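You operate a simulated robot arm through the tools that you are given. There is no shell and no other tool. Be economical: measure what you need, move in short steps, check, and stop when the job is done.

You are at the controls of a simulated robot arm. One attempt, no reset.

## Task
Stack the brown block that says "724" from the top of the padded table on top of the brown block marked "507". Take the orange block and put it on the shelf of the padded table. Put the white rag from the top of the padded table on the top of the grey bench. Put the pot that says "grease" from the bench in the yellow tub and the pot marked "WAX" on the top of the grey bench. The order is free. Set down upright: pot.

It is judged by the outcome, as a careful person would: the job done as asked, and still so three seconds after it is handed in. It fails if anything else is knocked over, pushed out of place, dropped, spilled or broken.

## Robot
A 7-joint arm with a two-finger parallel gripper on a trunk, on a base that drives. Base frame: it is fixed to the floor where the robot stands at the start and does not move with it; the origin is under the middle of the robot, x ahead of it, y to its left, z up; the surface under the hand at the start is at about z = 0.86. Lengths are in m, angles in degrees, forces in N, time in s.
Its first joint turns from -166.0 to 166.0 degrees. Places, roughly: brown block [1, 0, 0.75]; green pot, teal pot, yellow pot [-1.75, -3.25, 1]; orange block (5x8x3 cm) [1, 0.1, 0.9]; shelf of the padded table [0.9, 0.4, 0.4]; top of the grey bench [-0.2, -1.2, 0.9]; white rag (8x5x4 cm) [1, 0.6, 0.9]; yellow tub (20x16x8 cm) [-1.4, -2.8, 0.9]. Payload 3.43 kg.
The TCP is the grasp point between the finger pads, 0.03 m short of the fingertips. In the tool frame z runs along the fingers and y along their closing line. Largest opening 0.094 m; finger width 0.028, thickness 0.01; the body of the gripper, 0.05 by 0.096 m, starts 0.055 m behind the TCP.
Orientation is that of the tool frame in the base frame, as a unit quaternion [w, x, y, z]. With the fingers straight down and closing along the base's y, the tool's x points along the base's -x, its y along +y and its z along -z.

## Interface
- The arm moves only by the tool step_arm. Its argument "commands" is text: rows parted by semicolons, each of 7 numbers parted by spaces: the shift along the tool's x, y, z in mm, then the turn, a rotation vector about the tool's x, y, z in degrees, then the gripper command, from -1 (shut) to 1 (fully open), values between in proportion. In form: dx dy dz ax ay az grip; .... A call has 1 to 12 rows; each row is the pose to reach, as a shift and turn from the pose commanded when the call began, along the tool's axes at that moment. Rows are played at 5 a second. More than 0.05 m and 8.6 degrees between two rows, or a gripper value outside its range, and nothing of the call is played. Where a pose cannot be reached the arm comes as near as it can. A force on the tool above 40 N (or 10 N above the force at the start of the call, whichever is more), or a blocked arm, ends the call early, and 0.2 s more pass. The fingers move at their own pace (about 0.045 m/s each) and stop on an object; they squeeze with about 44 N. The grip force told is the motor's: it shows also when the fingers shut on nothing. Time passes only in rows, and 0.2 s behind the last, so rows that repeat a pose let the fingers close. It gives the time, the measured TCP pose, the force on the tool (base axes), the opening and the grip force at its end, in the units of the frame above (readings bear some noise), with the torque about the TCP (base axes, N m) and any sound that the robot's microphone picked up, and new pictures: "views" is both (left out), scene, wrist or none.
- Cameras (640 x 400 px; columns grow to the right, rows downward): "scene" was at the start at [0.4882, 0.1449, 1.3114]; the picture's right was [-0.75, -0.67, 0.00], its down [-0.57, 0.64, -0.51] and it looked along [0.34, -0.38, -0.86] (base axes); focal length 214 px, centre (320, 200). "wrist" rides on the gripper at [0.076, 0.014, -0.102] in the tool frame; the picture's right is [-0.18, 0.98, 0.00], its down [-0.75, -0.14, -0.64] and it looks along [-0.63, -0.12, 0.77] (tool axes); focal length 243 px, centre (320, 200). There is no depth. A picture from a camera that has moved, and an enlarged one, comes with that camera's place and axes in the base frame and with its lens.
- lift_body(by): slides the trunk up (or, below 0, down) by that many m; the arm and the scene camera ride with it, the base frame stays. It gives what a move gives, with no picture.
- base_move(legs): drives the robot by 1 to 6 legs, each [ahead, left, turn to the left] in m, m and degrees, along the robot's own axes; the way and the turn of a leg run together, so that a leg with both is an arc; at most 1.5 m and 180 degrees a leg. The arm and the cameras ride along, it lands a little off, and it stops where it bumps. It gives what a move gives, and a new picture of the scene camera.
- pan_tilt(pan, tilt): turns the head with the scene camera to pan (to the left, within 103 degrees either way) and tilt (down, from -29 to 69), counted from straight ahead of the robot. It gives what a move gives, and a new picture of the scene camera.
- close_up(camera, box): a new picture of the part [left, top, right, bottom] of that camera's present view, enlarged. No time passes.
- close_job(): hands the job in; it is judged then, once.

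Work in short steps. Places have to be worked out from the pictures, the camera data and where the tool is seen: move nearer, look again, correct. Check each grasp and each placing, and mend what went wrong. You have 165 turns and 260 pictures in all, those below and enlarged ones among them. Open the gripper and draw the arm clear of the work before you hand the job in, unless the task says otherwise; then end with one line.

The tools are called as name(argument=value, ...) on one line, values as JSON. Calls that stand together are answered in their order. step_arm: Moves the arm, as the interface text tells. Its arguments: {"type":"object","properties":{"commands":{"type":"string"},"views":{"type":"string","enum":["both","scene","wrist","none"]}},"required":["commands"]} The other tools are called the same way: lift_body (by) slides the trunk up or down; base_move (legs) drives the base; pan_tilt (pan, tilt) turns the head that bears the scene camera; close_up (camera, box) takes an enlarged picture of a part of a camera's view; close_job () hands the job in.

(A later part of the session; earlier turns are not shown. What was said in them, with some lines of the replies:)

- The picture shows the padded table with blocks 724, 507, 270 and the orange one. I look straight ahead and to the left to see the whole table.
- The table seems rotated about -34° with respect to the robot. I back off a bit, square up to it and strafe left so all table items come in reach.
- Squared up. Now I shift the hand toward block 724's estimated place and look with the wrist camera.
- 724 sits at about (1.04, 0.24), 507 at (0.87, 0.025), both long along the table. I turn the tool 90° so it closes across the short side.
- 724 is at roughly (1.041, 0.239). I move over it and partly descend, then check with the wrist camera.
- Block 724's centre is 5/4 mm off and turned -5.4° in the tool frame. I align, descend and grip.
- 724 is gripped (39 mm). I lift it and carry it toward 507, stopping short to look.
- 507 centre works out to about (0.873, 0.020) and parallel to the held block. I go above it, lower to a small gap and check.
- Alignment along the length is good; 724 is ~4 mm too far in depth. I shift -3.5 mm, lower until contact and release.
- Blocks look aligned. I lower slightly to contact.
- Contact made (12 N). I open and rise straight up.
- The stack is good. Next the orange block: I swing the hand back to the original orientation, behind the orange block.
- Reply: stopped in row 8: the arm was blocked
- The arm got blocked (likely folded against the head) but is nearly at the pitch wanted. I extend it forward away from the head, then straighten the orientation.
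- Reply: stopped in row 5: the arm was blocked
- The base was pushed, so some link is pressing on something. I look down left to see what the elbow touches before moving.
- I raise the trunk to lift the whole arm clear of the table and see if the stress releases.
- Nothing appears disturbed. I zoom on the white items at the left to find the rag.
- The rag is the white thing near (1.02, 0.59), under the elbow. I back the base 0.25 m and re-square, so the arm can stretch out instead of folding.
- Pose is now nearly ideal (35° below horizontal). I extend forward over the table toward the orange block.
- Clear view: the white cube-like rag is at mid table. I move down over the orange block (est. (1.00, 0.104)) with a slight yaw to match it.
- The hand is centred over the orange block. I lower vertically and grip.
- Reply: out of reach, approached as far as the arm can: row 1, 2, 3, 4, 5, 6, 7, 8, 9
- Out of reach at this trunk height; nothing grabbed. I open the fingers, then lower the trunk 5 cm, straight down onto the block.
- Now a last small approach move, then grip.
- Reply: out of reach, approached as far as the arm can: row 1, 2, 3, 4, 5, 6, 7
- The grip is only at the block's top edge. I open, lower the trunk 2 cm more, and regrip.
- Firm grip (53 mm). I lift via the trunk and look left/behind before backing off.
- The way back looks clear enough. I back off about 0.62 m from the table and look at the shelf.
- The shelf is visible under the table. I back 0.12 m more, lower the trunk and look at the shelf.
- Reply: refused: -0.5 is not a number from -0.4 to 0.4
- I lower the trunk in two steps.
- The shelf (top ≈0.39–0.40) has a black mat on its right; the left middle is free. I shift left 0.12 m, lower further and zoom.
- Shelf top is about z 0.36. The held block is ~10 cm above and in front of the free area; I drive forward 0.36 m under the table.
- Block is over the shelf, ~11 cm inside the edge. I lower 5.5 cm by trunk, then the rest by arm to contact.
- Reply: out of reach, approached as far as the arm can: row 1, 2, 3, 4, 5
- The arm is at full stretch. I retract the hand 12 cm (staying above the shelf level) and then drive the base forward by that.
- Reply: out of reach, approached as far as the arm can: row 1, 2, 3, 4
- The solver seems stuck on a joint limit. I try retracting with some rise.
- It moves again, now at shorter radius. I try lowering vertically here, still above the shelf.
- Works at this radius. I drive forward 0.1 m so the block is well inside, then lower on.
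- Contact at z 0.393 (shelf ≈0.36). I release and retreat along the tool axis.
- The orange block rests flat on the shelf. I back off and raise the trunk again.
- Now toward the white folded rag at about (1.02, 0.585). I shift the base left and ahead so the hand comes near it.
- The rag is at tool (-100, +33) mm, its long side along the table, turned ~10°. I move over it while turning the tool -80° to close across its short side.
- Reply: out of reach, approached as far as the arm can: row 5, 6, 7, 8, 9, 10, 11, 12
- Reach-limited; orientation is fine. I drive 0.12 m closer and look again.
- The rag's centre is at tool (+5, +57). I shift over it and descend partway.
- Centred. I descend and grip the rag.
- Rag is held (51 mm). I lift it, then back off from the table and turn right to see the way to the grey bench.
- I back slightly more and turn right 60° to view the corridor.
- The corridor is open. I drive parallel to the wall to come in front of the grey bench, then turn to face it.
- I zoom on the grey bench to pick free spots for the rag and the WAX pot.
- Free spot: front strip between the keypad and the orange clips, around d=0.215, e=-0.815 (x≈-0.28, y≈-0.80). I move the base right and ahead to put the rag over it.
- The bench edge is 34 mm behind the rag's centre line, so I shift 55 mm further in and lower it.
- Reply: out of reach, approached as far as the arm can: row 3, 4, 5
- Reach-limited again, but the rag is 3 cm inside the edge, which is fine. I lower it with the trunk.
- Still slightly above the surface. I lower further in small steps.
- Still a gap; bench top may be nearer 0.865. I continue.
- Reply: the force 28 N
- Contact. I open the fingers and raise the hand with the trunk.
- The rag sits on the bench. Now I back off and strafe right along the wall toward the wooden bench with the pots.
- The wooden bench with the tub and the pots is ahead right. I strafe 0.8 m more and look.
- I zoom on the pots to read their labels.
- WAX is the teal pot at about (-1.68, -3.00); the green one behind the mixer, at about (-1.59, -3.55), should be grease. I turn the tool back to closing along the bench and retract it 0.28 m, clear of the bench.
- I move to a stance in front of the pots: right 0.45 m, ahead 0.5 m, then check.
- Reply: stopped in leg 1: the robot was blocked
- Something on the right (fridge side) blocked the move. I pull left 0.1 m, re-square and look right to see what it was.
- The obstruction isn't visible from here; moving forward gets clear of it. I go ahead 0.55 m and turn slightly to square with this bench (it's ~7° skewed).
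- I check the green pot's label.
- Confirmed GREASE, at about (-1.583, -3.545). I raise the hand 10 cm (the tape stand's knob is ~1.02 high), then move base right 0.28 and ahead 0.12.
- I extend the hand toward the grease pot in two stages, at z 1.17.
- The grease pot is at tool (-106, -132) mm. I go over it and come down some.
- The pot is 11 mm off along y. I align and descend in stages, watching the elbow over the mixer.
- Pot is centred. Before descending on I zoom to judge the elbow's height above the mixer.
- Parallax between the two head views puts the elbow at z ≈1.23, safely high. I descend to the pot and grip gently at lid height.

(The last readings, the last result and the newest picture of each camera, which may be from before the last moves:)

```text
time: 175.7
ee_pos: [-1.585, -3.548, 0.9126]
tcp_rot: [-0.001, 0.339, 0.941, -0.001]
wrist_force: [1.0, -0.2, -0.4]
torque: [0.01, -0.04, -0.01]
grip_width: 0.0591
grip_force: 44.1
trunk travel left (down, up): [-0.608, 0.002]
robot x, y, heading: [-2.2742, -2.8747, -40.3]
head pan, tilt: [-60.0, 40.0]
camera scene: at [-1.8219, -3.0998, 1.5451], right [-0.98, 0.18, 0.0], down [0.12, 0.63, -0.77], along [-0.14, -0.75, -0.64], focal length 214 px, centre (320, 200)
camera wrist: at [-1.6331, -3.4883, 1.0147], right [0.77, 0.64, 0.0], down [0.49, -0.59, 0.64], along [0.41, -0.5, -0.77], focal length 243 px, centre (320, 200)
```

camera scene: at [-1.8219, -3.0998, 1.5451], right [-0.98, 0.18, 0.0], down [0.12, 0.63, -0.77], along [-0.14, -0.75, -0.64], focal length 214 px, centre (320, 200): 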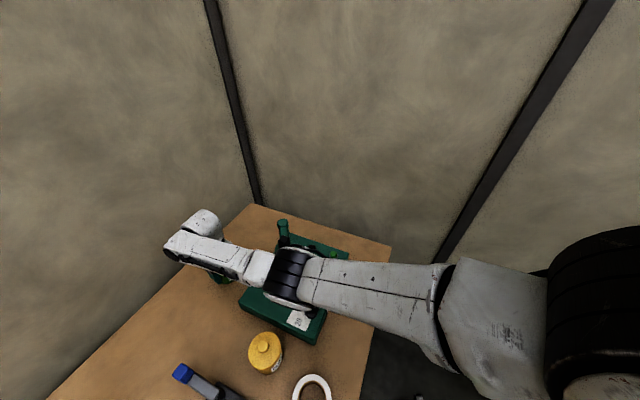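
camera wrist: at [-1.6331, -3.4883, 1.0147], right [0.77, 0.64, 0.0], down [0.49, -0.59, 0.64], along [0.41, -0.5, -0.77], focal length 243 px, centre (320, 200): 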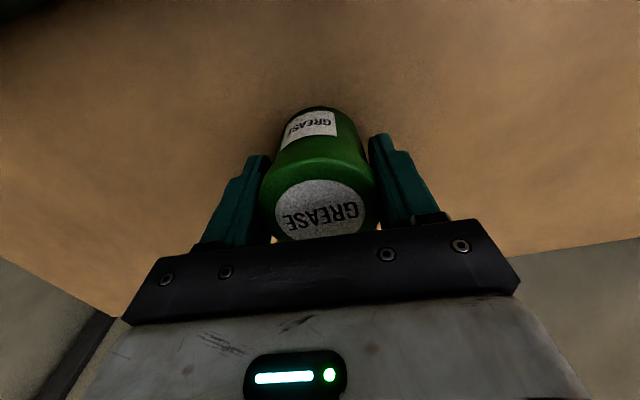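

Grease is held. I lift it high, retract the arm, then strafe the base left to the tub.

step_arm(commands="0 0 -50 0 0 0 -1; 0 0 -100 0 0 0 -1; 0 0 -150 0 0 0 -1; 0 0 -200 0 0 0 -1; 0 0 -250 0 0 0 -1; 30 35 -255 0 0 0 -1; 60 70 -255 0 0 0 -1; 90 100 -255 0 0 0 -1; 125 130 -255 0 0 0 -1; 160 150 -255 0 0 0 -1; 200 170 -255 0 0 0 -1; 240 190 -255 0 0 0 -1")

```text
time: 178.3
ee_pos: [-1.6471, -3.2463, 1.1705]
tcp_rot: [-0.002, 0.338, 0.941, -0.002]
wrist_force: [0.5, -0.3, -2.3]
torque: [0.03, 0.0, -0.01]
grip_width: 0.0596
grip_force: 43.9
trunk travel left (down, up): [-0.608, 0.002]
robot x, y, heading: [-2.2685, -2.875, -40.7]
head pan, tilt: [-60.0, 40.0]
camera scene: at [-1.822, -3.0998, 1.5451], right [-0.98, 0.18, 0.0], down [0.12, 0.63, -0.77], along [-0.14, -0.75, -0.64], focal length 214 px, centre (320, 200)
camera wrist: at [-1.6956, -3.1877, 1.2726], right [0.77, 0.64, 0.0], down [0.49, -0.59, 0.64], along [0.41, -0.5, -0.77], focal length 243 px, centre (320, 200)
```

scene: 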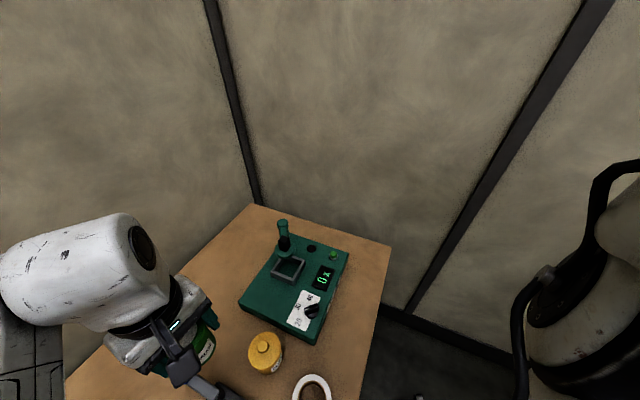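
wrist: 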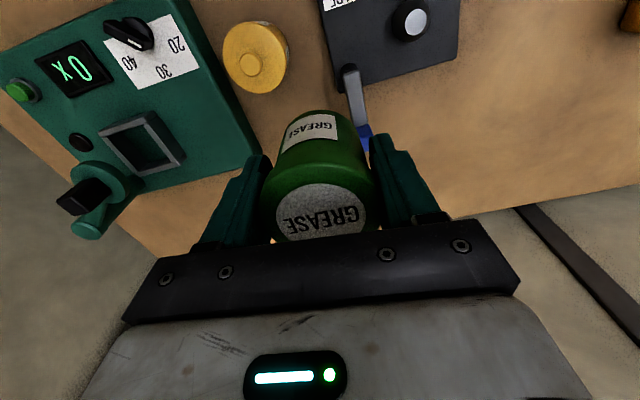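

Base left 0.47 m brings the pot near the tub.

base_move(legs=[[0, 0.47, 0]])

step_arm(commands="0 0 0 0 0 0 -1", views="wrist")

pan_tilt(pan=0, tilt=55)

```text
time: 181.1
ee_pos: [-1.3449, -2.8966, 1.17]
tcp_rot: [-0.001, 0.341, 0.94, -0.002]
wrist_force: [0.0, 0.6, -1.4]
torque: [0.01, 0.03, 0.01]
grip_width: 0.0597
grip_force: 43.9
trunk travel left (down, up): [-0.608, 0.002]
robot x, y, heading: [-1.9701, -2.5272, -40.7]
head pan, tilt: [-60.0, 40.0]
camera scene: at [-1.5207, -2.7481, 1.5451], right [-0.98, 0.18, 0.0], down [0.12, 0.63, -0.77], along [-0.14, -0.75, -0.64], focal length 214 px, centre (320, 200)
```

scene: 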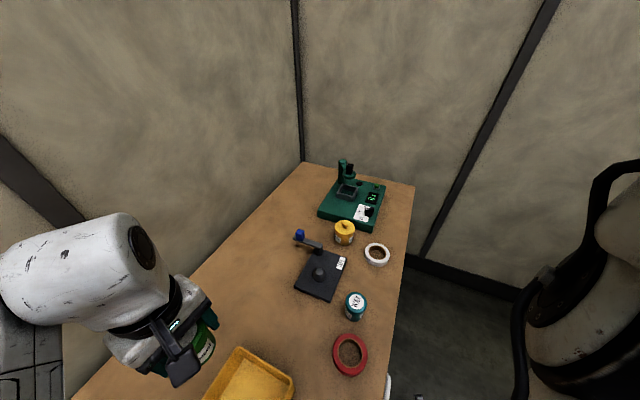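

```text
time: 181.5
ee_pos: [-1.3445, -2.8973, 1.1693]
tcp_rot: [-0.001, 0.34, 0.94, -0.001]
wrist_force: [-1.0, 0.1, -1.1]
torque: [-0.02, -0.02, 0.06]
grip_width: 0.0595
grip_force: 43.9
trunk travel left (down, up): [-0.608, 0.002]
robot x, y, heading: [-1.9712, -2.5214, -40.4]
head pan, tilt: [-60.0, 40.0]
camera wrist: at [-1.3941, -2.8367, 1.2726], right [0.77, 0.64, 0.0], down [0.49, -0.59, 0.64], along [0.41, -0.5, -0.77], focal length 243 px, centre (320, 200)
```

wrist: 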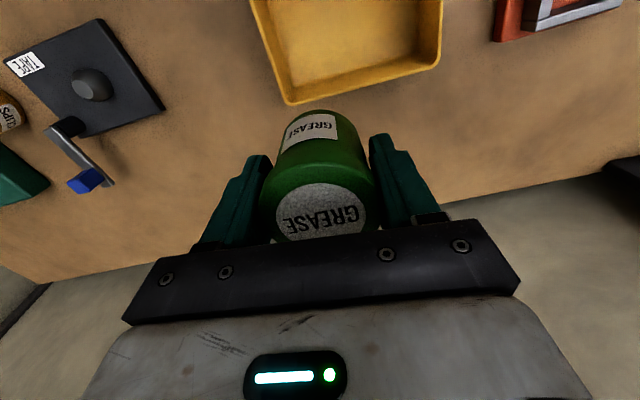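

```text
time: 182.8
ee_pos: [-1.3466, -2.8977, 1.1702]
tcp_rot: [-0.001, 0.34, 0.94, -0.002]
wrist_force: [-0.6, 0.6, -1.4]
torque: [0.02, 0.0, -0.06]
grip_width: 0.0595
grip_force: 44.2
trunk travel left (down, up): [-0.608, 0.002]
robot x, y, heading: [-1.9701, -2.5285, -40.8]
head pan, tilt: [0.0, 55.0]
camera scene: at [-1.4503, -2.7115, 1.5244], right [-0.65, -0.76, 0.0], down [-0.62, 0.53, -0.57], along [0.43, -0.37, -0.82], focal length 214 px, centre (320, 200)
```

scene: 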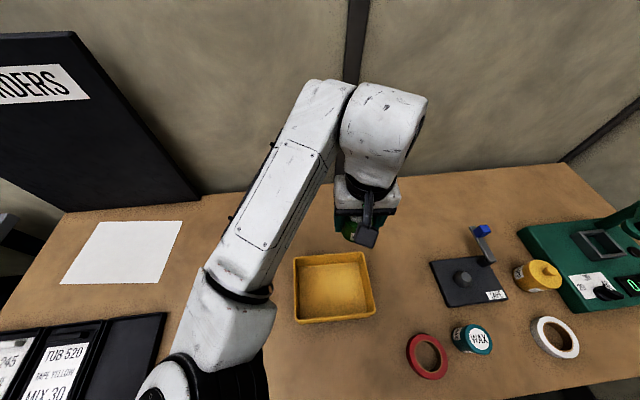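

Tub floor centre is about (-1.360, -2.843). I shift +47/+33 mm and lower to just above the floor.

step_arm(commands="24 17 0 0 0 0 -1; 47 33 0 0 0 0 -1; 47 33 50 0 0 0 -1; 47 33 100 0 0 0 -1; 47 33 130 0 0 0 -1; 47 33 130 0 0 0 -1")

close_up(camera="scene", box=[270, 180, 400, 340])

```text
time: 184.2
ee_pos: [-1.3608, -2.8394, 1.0384]
tcp_rot: [-0.001, 0.341, 0.94, -0.001]
wrist_force: [0.4, 0.2, -1.7]
torque: [0.03, 0.0, -0.01]
grip_width: 0.0597
grip_force: 44.2
trunk travel left (down, up): [-0.608, 0.002]
robot x, y, heading: [-1.9707, -2.5272, -40.7]
head pan, tilt: [0.0, 55.0]
camera scene: at [-1.4503, -2.7115, 1.5244], right [-0.65, -0.76, 0.0], down [-0.62, 0.53, -0.57], along [0.44, -0.37, -0.82], focal length 214 px, centre (320, 200)
camera wrist: at [-1.4102, -2.7795, 1.1407], right [0.77, 0.64, 0.0], down [0.49, -0.59, 0.64], along [0.41, -0.5, -0.77], focal length 243 px, centre (320, 200)
```

scene: 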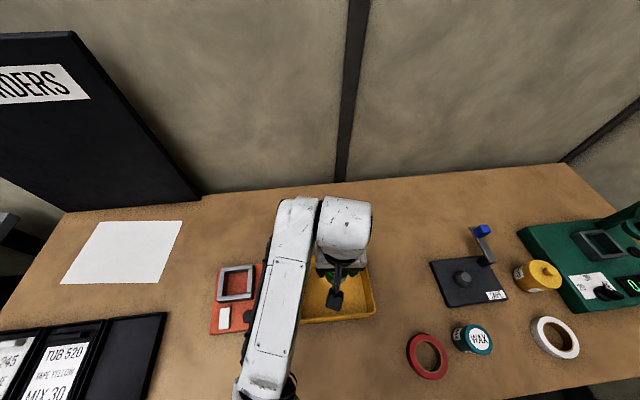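
wrist: 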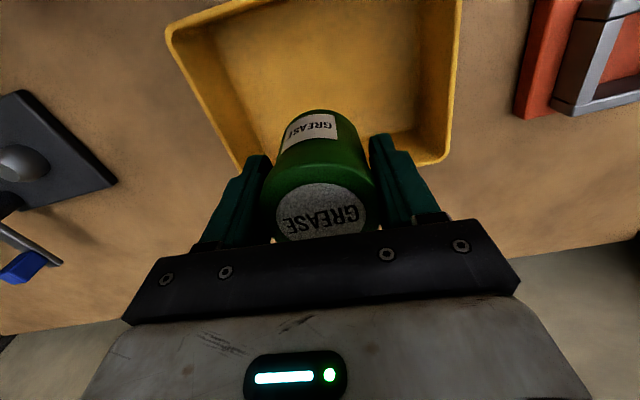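

```text
2.50 times, centred on (335, 260) of scene
camera zoom: at [-1.4503, -2.7115, 1.5244], right [-0.65, -0.76, 0.0], down [-0.62, 0.53, -0.57], along [0.44, -0.37, -0.82], focal length 536 px, centre (282, 50)
```

zoom: 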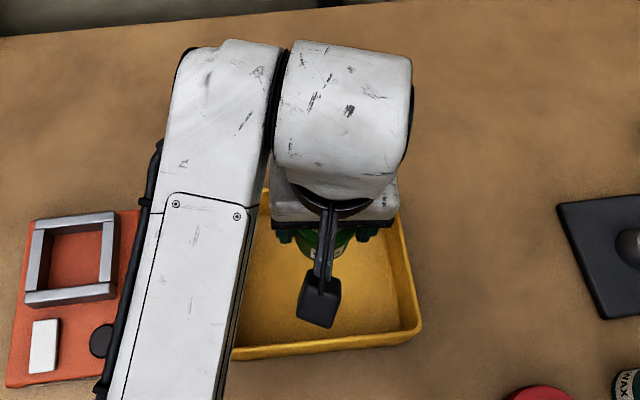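

Tub centre is about +12/+7 mm from here. I correct and lower toward the floor in stages.

step_arm(commands="12 7 0 0 0 0 -1; 12 7 40 0 0 0 -1; 12 7 80 0 0 0 -1; 12 7 100 0 0 0 -1; 12 7 108 0 0 0 -1; 12 7 108 0 0 0 -1")

```text
time: 185.6
ee_pos: [-1.3657, -2.8277, 0.9315]
tcp_rot: [-0.001, 0.34, 0.94, -0.001]
wrist_force: [-0.1, 0.5, -1.7]
torque: [-0.02, -0.01, 0.0]
grip_width: 0.0594
grip_force: 43.6
trunk travel left (down, up): [-0.608, 0.002]
robot x, y, heading: [-1.9657, -2.526, -40.6]
head pan, tilt: [0.0, 55.0]
camera scene: at [-1.4503, -2.7114, 1.5244], right [-0.65, -0.76, 0.0], down [-0.62, 0.53, -0.57], along [0.44, -0.37, -0.82], focal length 214 px, centre (320, 200)
camera wrist: at [-1.4146, -2.767, 1.0342], right [0.77, 0.64, 0.0], down [0.49, -0.59, 0.64], along [0.41, -0.5, -0.77], focal length 243 px, centre (320, 200)
```

scene: 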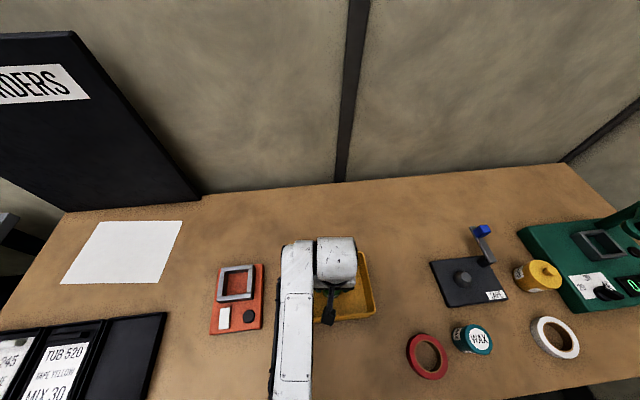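
wrist: 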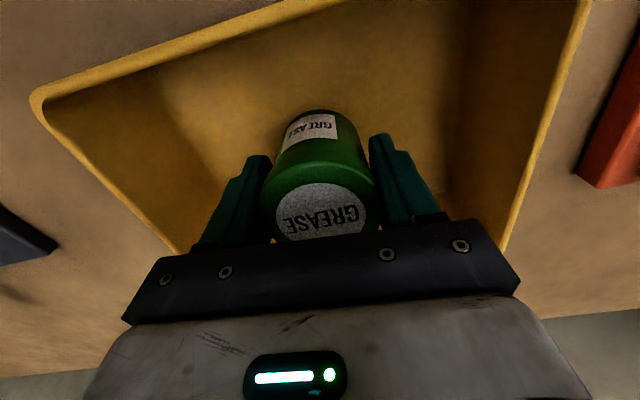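

Well inside the tub. I lower in small steps to contact.

step_arm(commands="0 0 5 0 0 0 -1; 0 0 8 0 0 0 -1; 0 0 11 0 0 0 -1; 0 0 13 0 0 0 -1; 0 0 15 0 0 0 -1", views="wrist")

```text
time: 186.8
ee_pos: [-1.3659, -2.8296, 0.9173]
tcp_rot: [0.0, 0.341, 0.94, -0.002]
wrist_force: [-0.7, 0.8, 8.2]
torque: [0.21, 0.09, 0.02]
grip_width: 0.0594
grip_force: 44.0
trunk travel left (down, up): [-0.608, 0.002]
robot x, y, heading: [-1.9695, -2.5205, -40.5]
head pan, tilt: [0.0, 55.0]
camera wrist: at [-1.4145, -2.7683, 1.0197], right [0.77, 0.64, 0.0], down [0.49, -0.59, 0.64], along [0.41, -0.5, -0.77], focal length 243 px, centre (320, 200)
```

wrist: 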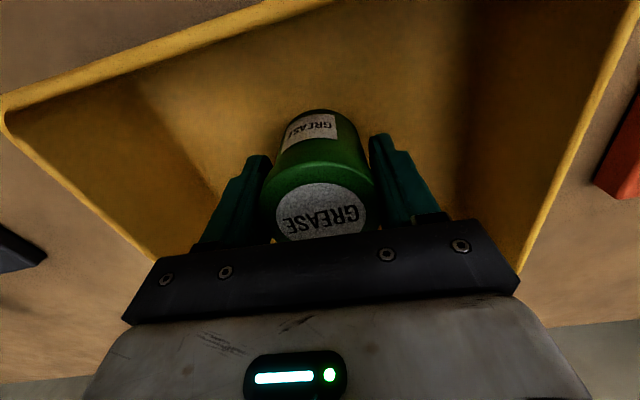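

Contact with the tub floor (8 N). I release and rise straight up.

step_arm(commands="0 0 0 0 0 0 0.5; 0 0 0 0 0 0 0.8; 0 0 0 0 0 0 0.8; 0 0 -40 0 0 0 0.8; 0 0 -85 0 0 0 0.8; 0 0 -130 0 0 0 1; 0 0 -175 0 0 0 1; 0 0 -220 0 0 0 1; 0 0 -220 0 0 0 1")

```text
time: 188.8
ee_pos: [-1.3652, -2.8258, 1.1382]
tcp_rot: [-0.002, 0.34, 0.94, -0.002]
wrist_force: [-1.2, -0.4, -0.4]
torque: [-0.01, 0.03, 0.0]
grip_width: 0.0936
grip_force: 0.1
trunk travel left (down, up): [-0.608, 0.002]
robot x, y, heading: [-1.9662, -2.5263, -40.7]
head pan, tilt: [0.0, 55.0]
camera scene: at [-1.4504, -2.7114, 1.5244], right [-0.65, -0.76, 0.0], down [-0.62, 0.53, -0.57], along [0.44, -0.37, -0.82], focal length 214 px, centre (320, 200)
camera wrist: at [-1.4147, -2.766, 1.2406], right [0.77, 0.64, 0.0], down [0.49, -0.59, 0.64], along [0.41, -0.5, -0.77], focal length 243 px, centre (320, 200)
```

scene: 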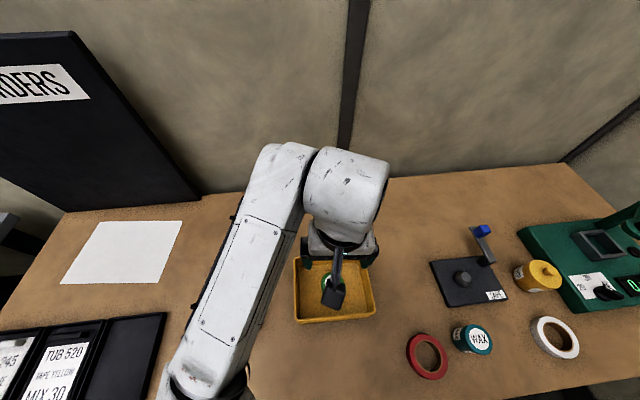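
wrist: 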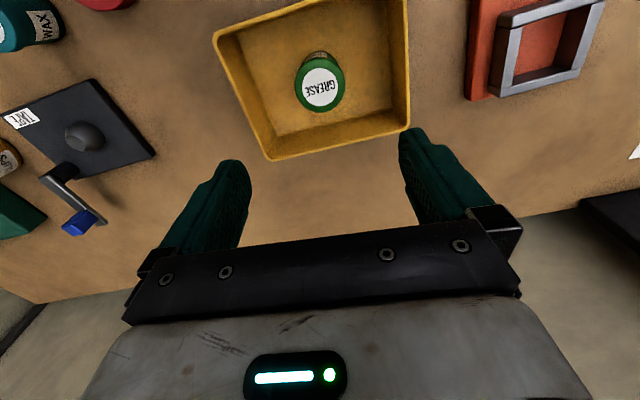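

Grease stands upright in the tub. Now the WAX pot at about (-1.676, -2.998): base back 0.124 and right 0.333.

base_move(legs=[[-0.124, 0, 0], [0, -0.333, 0]])

step_arm(commands="0 0 0 0 0 0 1", views="wrist")

```text
time: 191.8
ee_pos: [-1.6751, -2.994, 1.1381]
tcp_rot: [-0.002, 0.339, 0.941, -0.002]
wrist_force: [0.1, -0.1, -0.2]
torque: [-0.01, 0.0, 0.0]
grip_width: 0.0941
grip_force: 0.0
trunk travel left (down, up): [-0.608, 0.002]
robot x, y, heading: [-2.2802, -2.6962, -40.4]
head pan, tilt: [0.0, 55.0]
camera scene: at [-1.7593, -2.8798, 1.5244], right [-0.65, -0.76, 0.0], down [-0.62, 0.53, -0.57], along [0.44, -0.37, -0.82], focal length 214 px, centre (320, 200)
```

scene: 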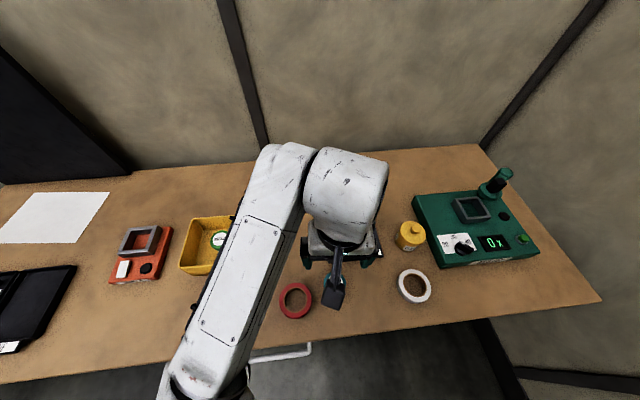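

```text
time: 192.2
ee_pos: [-1.6742, -2.9936, 1.1366]
tcp_rot: [-0.001, 0.339, 0.941, -0.003]
wrist_force: [-0.2, -0.4, 0.7]
torque: [0.0, 0.01, 0.02]
grip_width: 0.0944
grip_force: 0.2
trunk travel left (down, up): [-0.608, 0.002]
robot x, y, heading: [-2.28, -2.6969, -40.5]
head pan, tilt: [0.0, 55.0]
camera wrist: at [-1.7233, -2.9342, 1.2401], right [0.77, 0.64, 0.0], down [0.49, -0.59, 0.64], along [0.41, -0.5, -0.77], focal length 243 px, centre (320, 200)
```

wrist: 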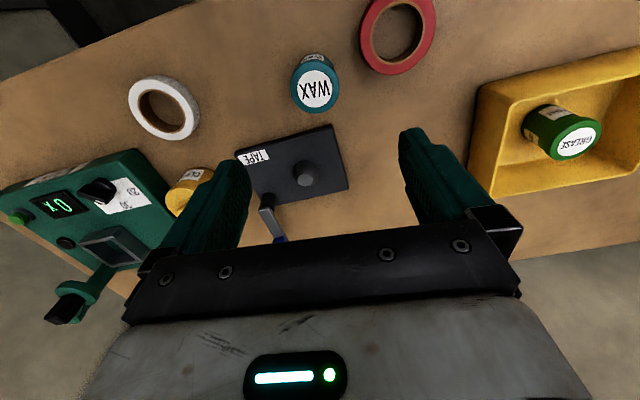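

WAX is within 8 mm of centre. With a reduced opening (red ring nearby), I align and descend partway.

step_arm(commands="-6 -8 0 0 0 0 0.7; -6 -8 45 0 0 0 0.7; -6 -8 90 0 0 0 0.7; -6 -8 135 0 0 0 0.7; -6 -8 135 0 0 0 0.7")

```text
time: 193.4
ee_pos: [-1.6747, -3.0044, 1.001]
tcp_rot: [-0.001, 0.339, 0.941, -0.002]
wrist_force: [-0.2, 0.2, -0.3]
torque: [-0.01, 0.0, 0.0]
grip_width: 0.0798
grip_force: 0.1
trunk travel left (down, up): [-0.608, 0.002]
robot x, y, heading: [-2.2767, -2.6936, -40.5]
head pan, tilt: [0.0, 55.0]
camera scene: at [-1.7594, -2.88, 1.5244], right [-0.65, -0.76, 0.0], down [-0.62, 0.53, -0.57], along [0.44, -0.37, -0.82], focal length 214 px, centre (320, 200)
camera wrist: at [-1.7232, -2.9448, 1.1024], right [0.77, 0.64, 0.0], down [0.49, -0.59, 0.64], along [0.41, -0.5, -0.77], focal length 243 px, centre (320, 200)
```

scene: 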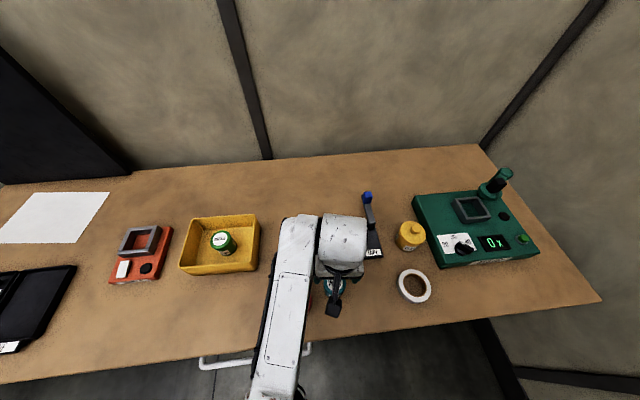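
wrist: 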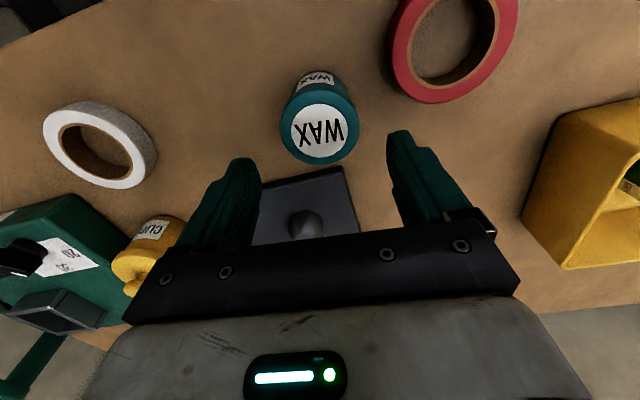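

Centred. I descend and grip the WAX pot.

step_arm(commands="1 0 40 0 0 0 0.7; 1 0 75 0 0 0 0.7; 1 0 88 0 0 0 0.7; 1 0 88 0 0 0 0.7; 1 0 88 0 0 0 -1; 1 0 88 0 0 0 -1; 1 0 88 0 0 0 -1; 1 0 88 0 0 0 -1", views="wrist")

```text
time: 195.2
ee_pos: [-1.6768, -3.0034, 0.9139]
tcp_rot: [0.0, 0.339, 0.941, -0.002]
wrist_force: [0.3, 0.5, 0.5]
torque: [-0.01, 0.0, -0.02]
grip_width: 0.0593
grip_force: 43.8
trunk travel left (down, up): [-0.608, 0.002]
robot x, y, heading: [-2.276, -2.6924, -40.3]
head pan, tilt: [0.0, 55.0]
camera wrist: at [-1.7248, -2.9434, 1.016], right [0.77, 0.64, 0.0], down [0.49, -0.59, 0.64], along [0.41, -0.5, -0.77], focal length 243 px, centre (320, 200)
```

wrist: 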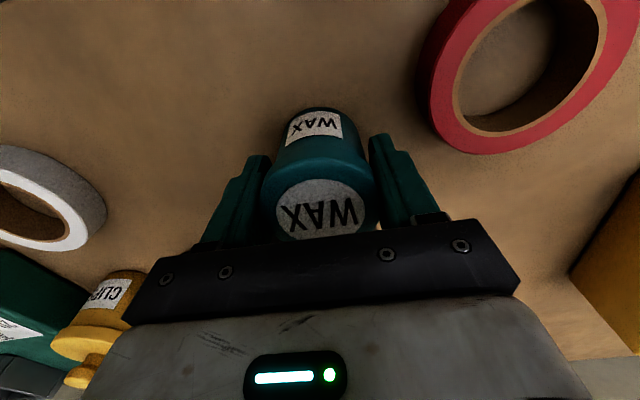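

WAX is held. I lift it and back away, square up, and strafe left along the wall to the grey bench.

step_arm(commands="0 0 -45 0 0 0 -1; 0 0 -90 0 0 0 -1; 0 0 -135 0 0 0 -1; 0 0 -180 0 0 0 -1; 0 0 -220 0 0 0 -1; 0 0 -220 0 0 0 -1", views="wrist")

base_move(legs=[[-0.35, 0, 0], [0, 0, 6.3], [0, 1.4, 0]])

```text
time: 196.7
ee_pos: [-1.6753, -3.0036, 1.1337]
tcp_rot: [-0.002, 0.339, 0.941, -0.002]
wrist_force: [0.3, -0.2, -1.3]
torque: [-0.02, -0.04, 0.02]
grip_width: 0.0589
grip_force: 44.3
trunk travel left (down, up): [-0.608, 0.002]
robot x, y, heading: [-2.2773, -2.6934, -40.6]
head pan, tilt: [0.0, 55.0]
camera wrist: at [-1.7238, -2.9436, 1.2355], right [0.77, 0.64, 0.0], down [0.49, -0.59, 0.64], along [0.41, -0.5, -0.77], focal length 243 px, centre (320, 200)
```

wrist: 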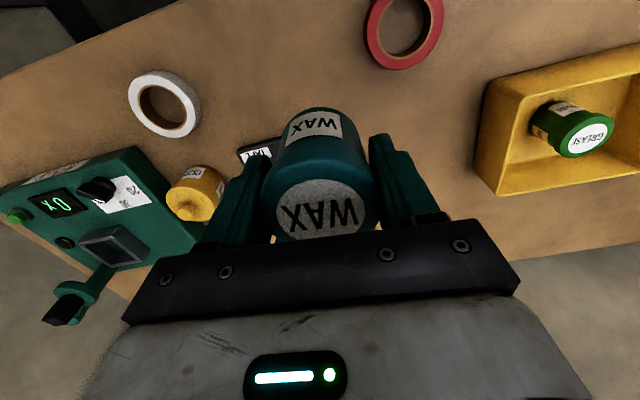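

```text
time: 206.2
ee_pos: [-1.1194, -1.5141, 1.133]
tcp_rot: [0.0, 0.28, 0.96, -0.001]
wrist_force: [0.3, -0.4, -1.3]
torque: [-0.02, 0.01, 0.02]
grip_width: 0.0591
grip_force: 44.1
trunk travel left (down, up): [-0.608, 0.002]
robot x, y, heading: [-1.7579, -1.2818, -33.3]
head pan, tilt: [0.0, 55.0]
camera scene: at [-1.2181, -1.4024, 1.5244], right [-0.55, -0.84, 0.0], down [-0.68, 0.45, -0.57], along [0.48, -0.32, -0.82], focal length 214 px, centre (320, 200)
```

scene: 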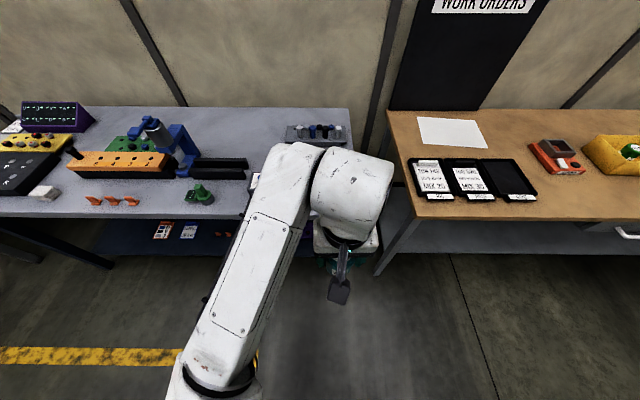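

The gap between the orange clips and the green gadget is around (-0.495, -1.163). I go left 0.63 m, ahead 0.3 m with the pot held high.

base_move(legs=[[0, 0.63, 0], [0.31, 0, 0]])

step_arm(commands="0 0 0 0 0 0 -1", views="wrist")

```text
time: 211.4
ee_pos: [-0.5135, -1.1661, 1.1322]
tcp_rot: [-0.001, 0.282, 0.959, -0.001]
wrist_force: [-0.6, 0.0, -1.4]
torque: [0.04, 0.01, 0.0]
grip_width: 0.0591
grip_force: 43.9
trunk travel left (down, up): [-0.608, 0.002]
robot x, y, heading: [-1.1532, -0.9288, -33.6]
head pan, tilt: [0.0, 55.0]
camera scene: at [-0.6121, -1.0529, 1.5244], right [-0.55, -0.83, 0.0], down [-0.68, 0.45, -0.57], along [0.48, -0.32, -0.82], focal length 214 px, centre (320, 200)
```

scene: 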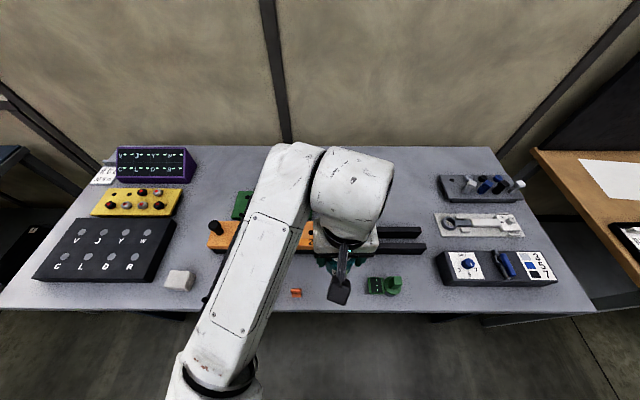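

```text
time: 211.8
ee_pos: [-0.5138, -1.1661, 1.1325]
tcp_rot: [0.0, 0.283, 0.959, -0.002]
wrist_force: [0.2, -0.3, -2.2]
torque: [0.0, -0.01, -0.01]
grip_width: 0.0592
grip_force: 44.8
trunk travel left (down, up): [-0.608, 0.002]
robot x, y, heading: [-1.1481, -0.931, -33.5]
head pan, tilt: [0.0, 55.0]
camera wrist: at [-0.5691, -1.1117, 1.235], right [0.69, 0.73, 0.0], down [0.56, -0.52, 0.64], along [0.47, -0.44, -0.77], focal length 243 px, centre (320, 200)
```

wrist: 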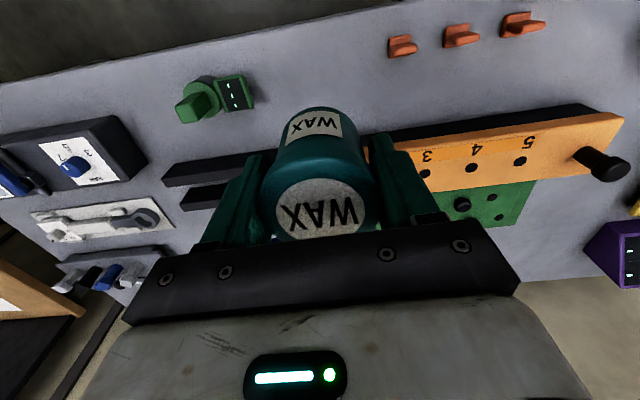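

The pot is right above the gap centre, bench edge 56 mm behind. I shift 12 mm inward and lower.

step_arm(commands="-12 -5 0 0 0 0 -1; -12 -5 45 0 0 0 -1; -12 -5 90 0 0 0 -1; -12 -5 135 0 0 0 -1; -12 -5 175 0 0 0 -1; -12 -5 205 0 0 0 -1; -12 -5 205 0 0 0 -1")

```text
time: 213.4
ee_pos: [-0.5057, -1.1777, 0.9275]
tcp_rot: [0.0, 0.282, 0.959, -0.002]
wrist_force: [0.4, -0.3, -1.7]
torque: [-0.01, 0.0, 0.02]
grip_width: 0.059
grip_force: 44.1
trunk travel left (down, up): [-0.608, 0.002]
robot x, y, heading: [-1.1489, -0.9321, -33.6]
head pan, tilt: [0.0, 55.0]
camera scene: at [-0.612, -1.053, 1.5244], right [-0.55, -0.83, 0.0], down [-0.68, 0.45, -0.57], along [0.48, -0.32, -0.82], focal length 214 px, centre (320, 200)
camera wrist: at [-0.5614, -1.1235, 1.0297], right [0.69, 0.73, 0.0], down [0.56, -0.52, 0.64], along [0.46, -0.44, -0.77], focal length 243 px, centre (320, 200)
```

scene: 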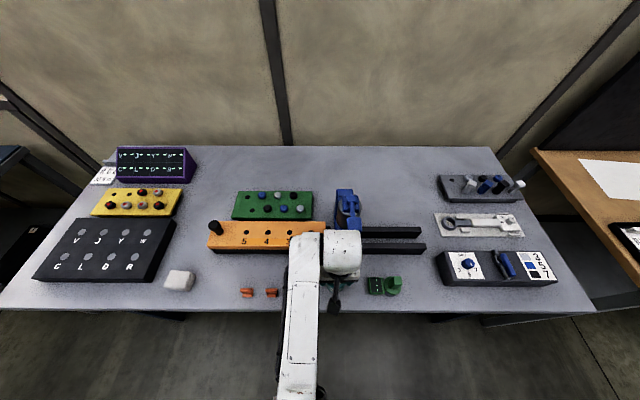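
wrist: 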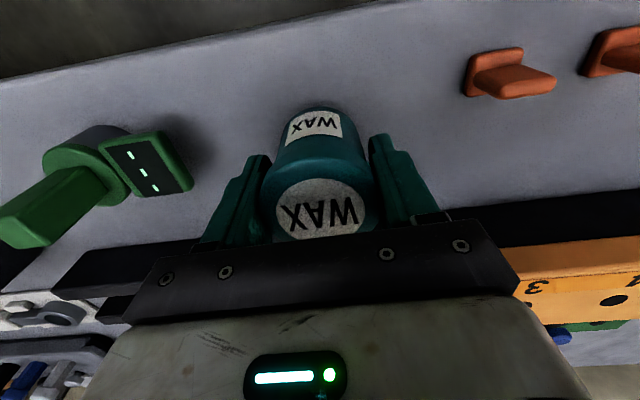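

Clear on all sides. I lower in small steps to contact.

step_arm(commands="0 0 5 0 0 0 -1; 0 0 9 0 0 0 -1; 0 0 11 0 0 0 -1; 0 0 13 0 0 0 -1; 0 0 15 0 0 0 -1", views="none")

```text
time: 214.6
ee_pos: [-0.5064, -1.178, 0.9132]
tcp_rot: [0.001, 0.282, 0.96, -0.003]
wrist_force: [-1.1, 2.2, 14.6]
torque: [0.37, 0.03, 0.01]
grip_width: 0.0592
grip_force: 44.5
trunk travel left (down, up): [-0.608, 0.002]
robot x, y, heading: [-1.1511, -0.9323, -33.6]
head pan, tilt: [0.0, 55.0]
```

Contact (15 N). I release to a partial opening and rise straight up.

step_arm(commands="0 0 0 0 0 0 0.4; 0 0 0 0 0 0 0.7; 0 0 0 0 0 0 0.7; 0 0 -40 0 0 0 0.7; 0 0 -85 0 0 0 0.7; 0 0 -130 0 0 0 0.7; 0 0 -175 0 0 0 0.7; 0 0 -220 0 0 0 1; 0 0 -220 0 0 0 1")

```text
time: 215.9
ee_pos: [-0.5075, -1.1759, 1.0157]
tcp_rot: [-0.012, 0.279, 0.96, 0.003]
wrist_force: [5.1, -0.9, -13.4]
torque: [0.63, 0.88, 0.17]
grip_width: 0.0799
grip_force: 0.1
trunk travel left (down, up): [-0.608, 0.002]
robot x, y, heading: [-1.1493, -0.9297, -33.6]
head pan, tilt: [0.0, 55.0]
stopped in row 6: the force on the tool passed its limit at 149 N (the readings are from after the stop); the commanded pose is now the measured one
camera scene: at [-0.6118, -1.0531, 1.524], right [-0.55, -0.83, 0.0], down [-0.68, 0.45, -0.57], along [0.48, -0.32, -0.82], focal length 214 px, centre (320, 200)
camera wrist: at [-0.5625, -1.1238, 1.1198], right [0.68, 0.73, 0.0], down [0.57, -0.53, 0.62], along [0.45, -0.43, -0.78], focal length 243 px, centre (320, 200)
```

scene: 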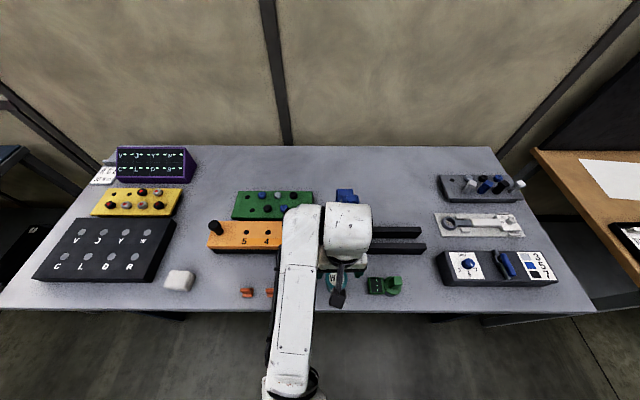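
wrist: 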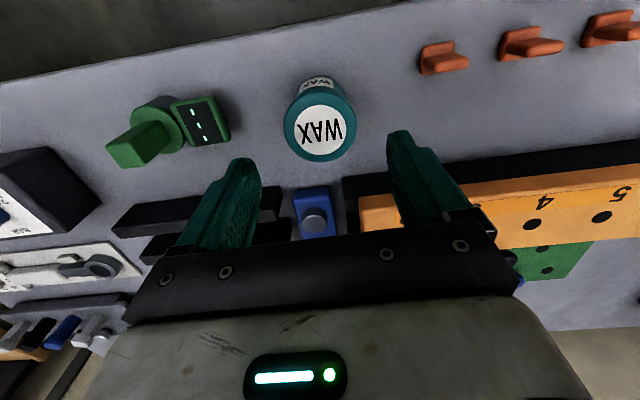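

The rise was stopped by a collision: the hand's far side caught the blue press behind. WAX itself stands free, 5 cm below the fingertips, so I ease down 5 mm and withdraw toward the robot before rising.

step_arm(commands="0 0 6 0 0 0 0.7; 5 0 10 0 0 0 0.7; 15 0 10 0 0 0 0.7; 25 0 10 0 0 0 0.7")

close_up(camera="scene", box=[200, 170, 460, 320])

```text
time: 216.9
ee_pos: [-0.5288, -1.1619, 1.0061]
tcp_rot: [-0.011, 0.28, 0.96, 0.003]
wrist_force: [0.1, 0.2, 0.4]
torque: [-0.01, -0.01, 0.0]
grip_width: 0.08
grip_force: 0.0
trunk travel left (down, up): [-0.608, 0.002]
robot x, y, heading: [-1.1464, -0.9301, -33.7]
head pan, tilt: [0.0, 55.0]
camera scene: at [-0.6122, -1.0528, 1.5244], right [-0.55, -0.83, 0.0], down [-0.68, 0.45, -0.57], along [0.48, -0.32, -0.82], focal length 214 px, centre (320, 200)
camera wrist: at [-0.5838, -1.1102, 1.1116], right [0.68, 0.73, -0.01], down [0.57, -0.53, 0.63], along [0.45, -0.43, -0.78], focal length 243 px, centre (320, 200)
```

scene: 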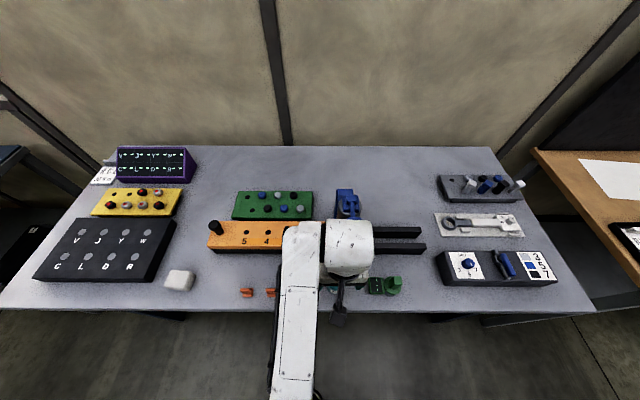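
wrist: 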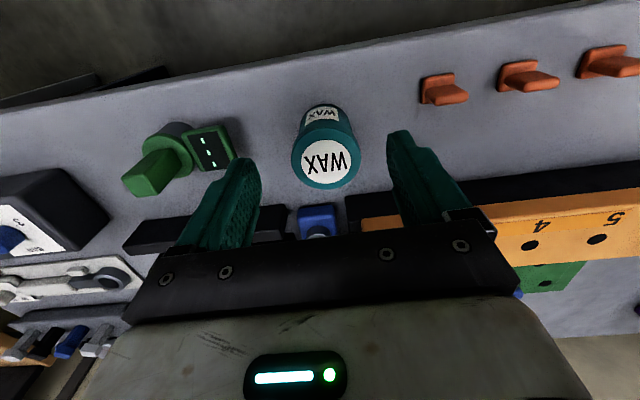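

```text
2.46 times, centred on (330, 245) of scene
camera zoom: at [-0.6122, -1.0528, 1.5244], right [-0.55, -0.83, 0.0], down [-0.68, 0.45, -0.57], along [0.48, -0.32, -0.82], focal length 528 px, centre (295, 89)
```

zoom: 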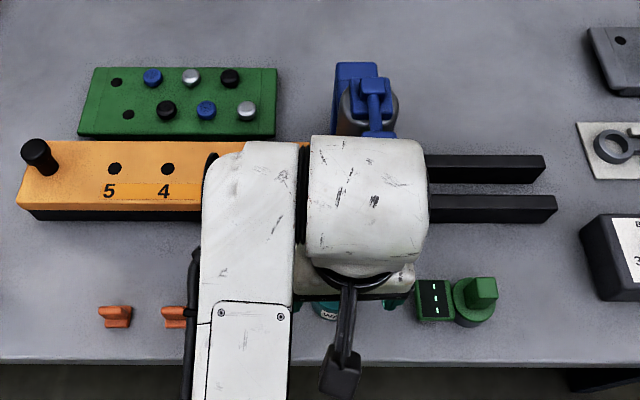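

Force is zero now. Fingertips are 4 cm above the pot, so I back the base straight out.

base_move(legs=[[-0.35, 0, 0]])

pan_tilt(pan=0, tilt=35)

close_up(camera="scene", box=[160, 130, 480, 330])

```text
time: 219.2
ee_pos: [-0.8172, -0.9713, 1.0073]
tcp_rot: [-0.012, 0.28, 0.96, 0.003]
wrist_force: [0.6, 0.9, -0.3]
torque: [0.01, 0.01, 0.02]
grip_width: 0.0798
grip_force: 0.0
trunk travel left (down, up): [-0.608, 0.002]
robot x, y, heading: [-1.4354, -0.7411, -33.6]
head pan, tilt: [0.0, 55.0]
camera scene: at [-0.9003, -0.8611, 1.5244], right [-0.55, -0.83, 0.0], down [-0.68, 0.45, -0.57], along [0.48, -0.32, -0.82], focal length 214 px, centre (320, 200)
```

scene: 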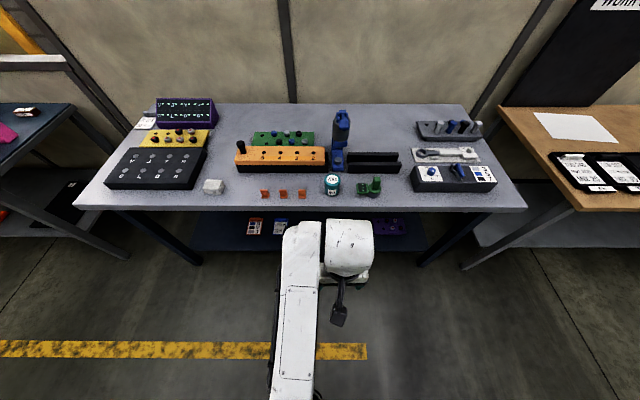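

```text
time: 220.0
ee_pos: [-0.8166, -0.971, 1.0077]
tcp_rot: [-0.01, 0.279, 0.96, 0.003]
wrist_force: [0.4, 0.7, -0.3]
torque: [-0.01, 0.03, 0.02]
grip_width: 0.0798
grip_force: 0.1
trunk travel left (down, up): [-0.608, 0.002]
robot x, y, heading: [-1.4374, -0.74, -33.8]
head pan, tilt: [0.0, 35.0]
camera scene: at [-0.8871, -0.8699, 1.5526], right [-0.55, -0.83, 0.0], down [-0.48, 0.32, -0.82], along [0.68, -0.45, -0.57], focal length 214 px, centre (320, 200)
```

scene: 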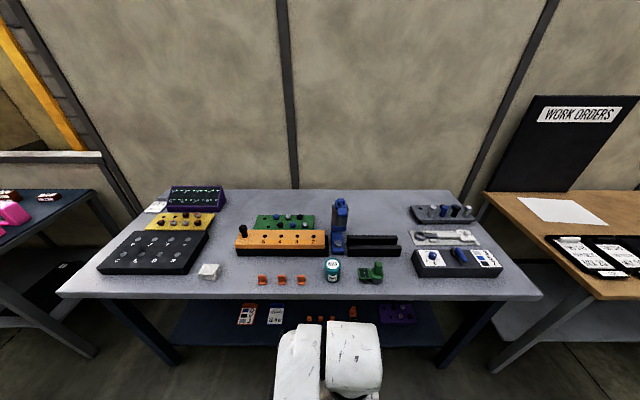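

```text
2.00 times, centred on (320, 230) of scene
camera zoom: at [-0.8871, -0.8699, 1.5526], right [-0.55, -0.83, 0.0], down [-0.48, 0.32, -0.82], along [0.68, -0.45, -0.57], focal length 429 px, centre (320, 140)
```

zoom: 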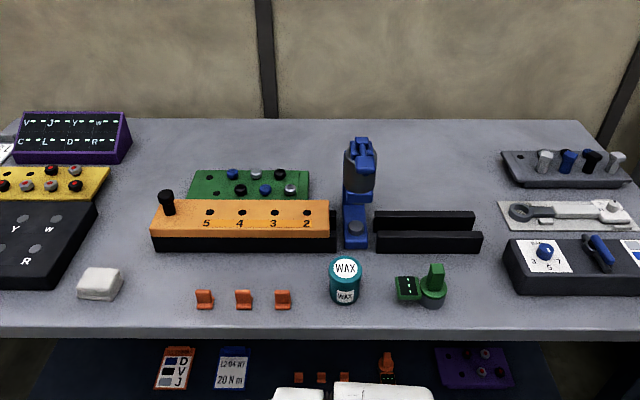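

WAX stands upright on the grey bench, the press and other items look unmoved, and the rag is in place. I open the gripper fully with the arm clear and then hand in.

step_arm(commands="0 0 0 0 0 0 1; 0 0 0 0 0 0 1; 0 0 -30 0 0 0 1", views="none")

close_job()

```text
time: 220.8
ee_pos: [-0.8193, -0.9713, 1.0371]
tcp_rot: [-0.011, 0.28, 0.96, 0.002]
wrist_force: [0.2, 0.7, -0.2]
torque: [-0.01, 0.01, 0.0]
grip_width: 0.0939
grip_force: 0.0
trunk travel left (down, up): [-0.608, 0.002]
robot x, y, heading: [-1.4351, -0.7404, -33.5]
head pan, tilt: [0.0, 35.0]
```

```text
The job is handed in.
```

All five placements are done and the job is handed in: 724 on 507, orange block on the shelf, rag and upright WAX pot on the grey bench, upright grease pot in the yellow tub. Three unplanned contacts happened on the way: an arm block that shifted the base at the padded table, a bump against something unseen on the right near the wooden bench, and a hard knock (149 N) on the blue press when rising off the WAX pot. Nothing I could see moved, but I never saw what the bump hit, so I can't rule out that it shifted.
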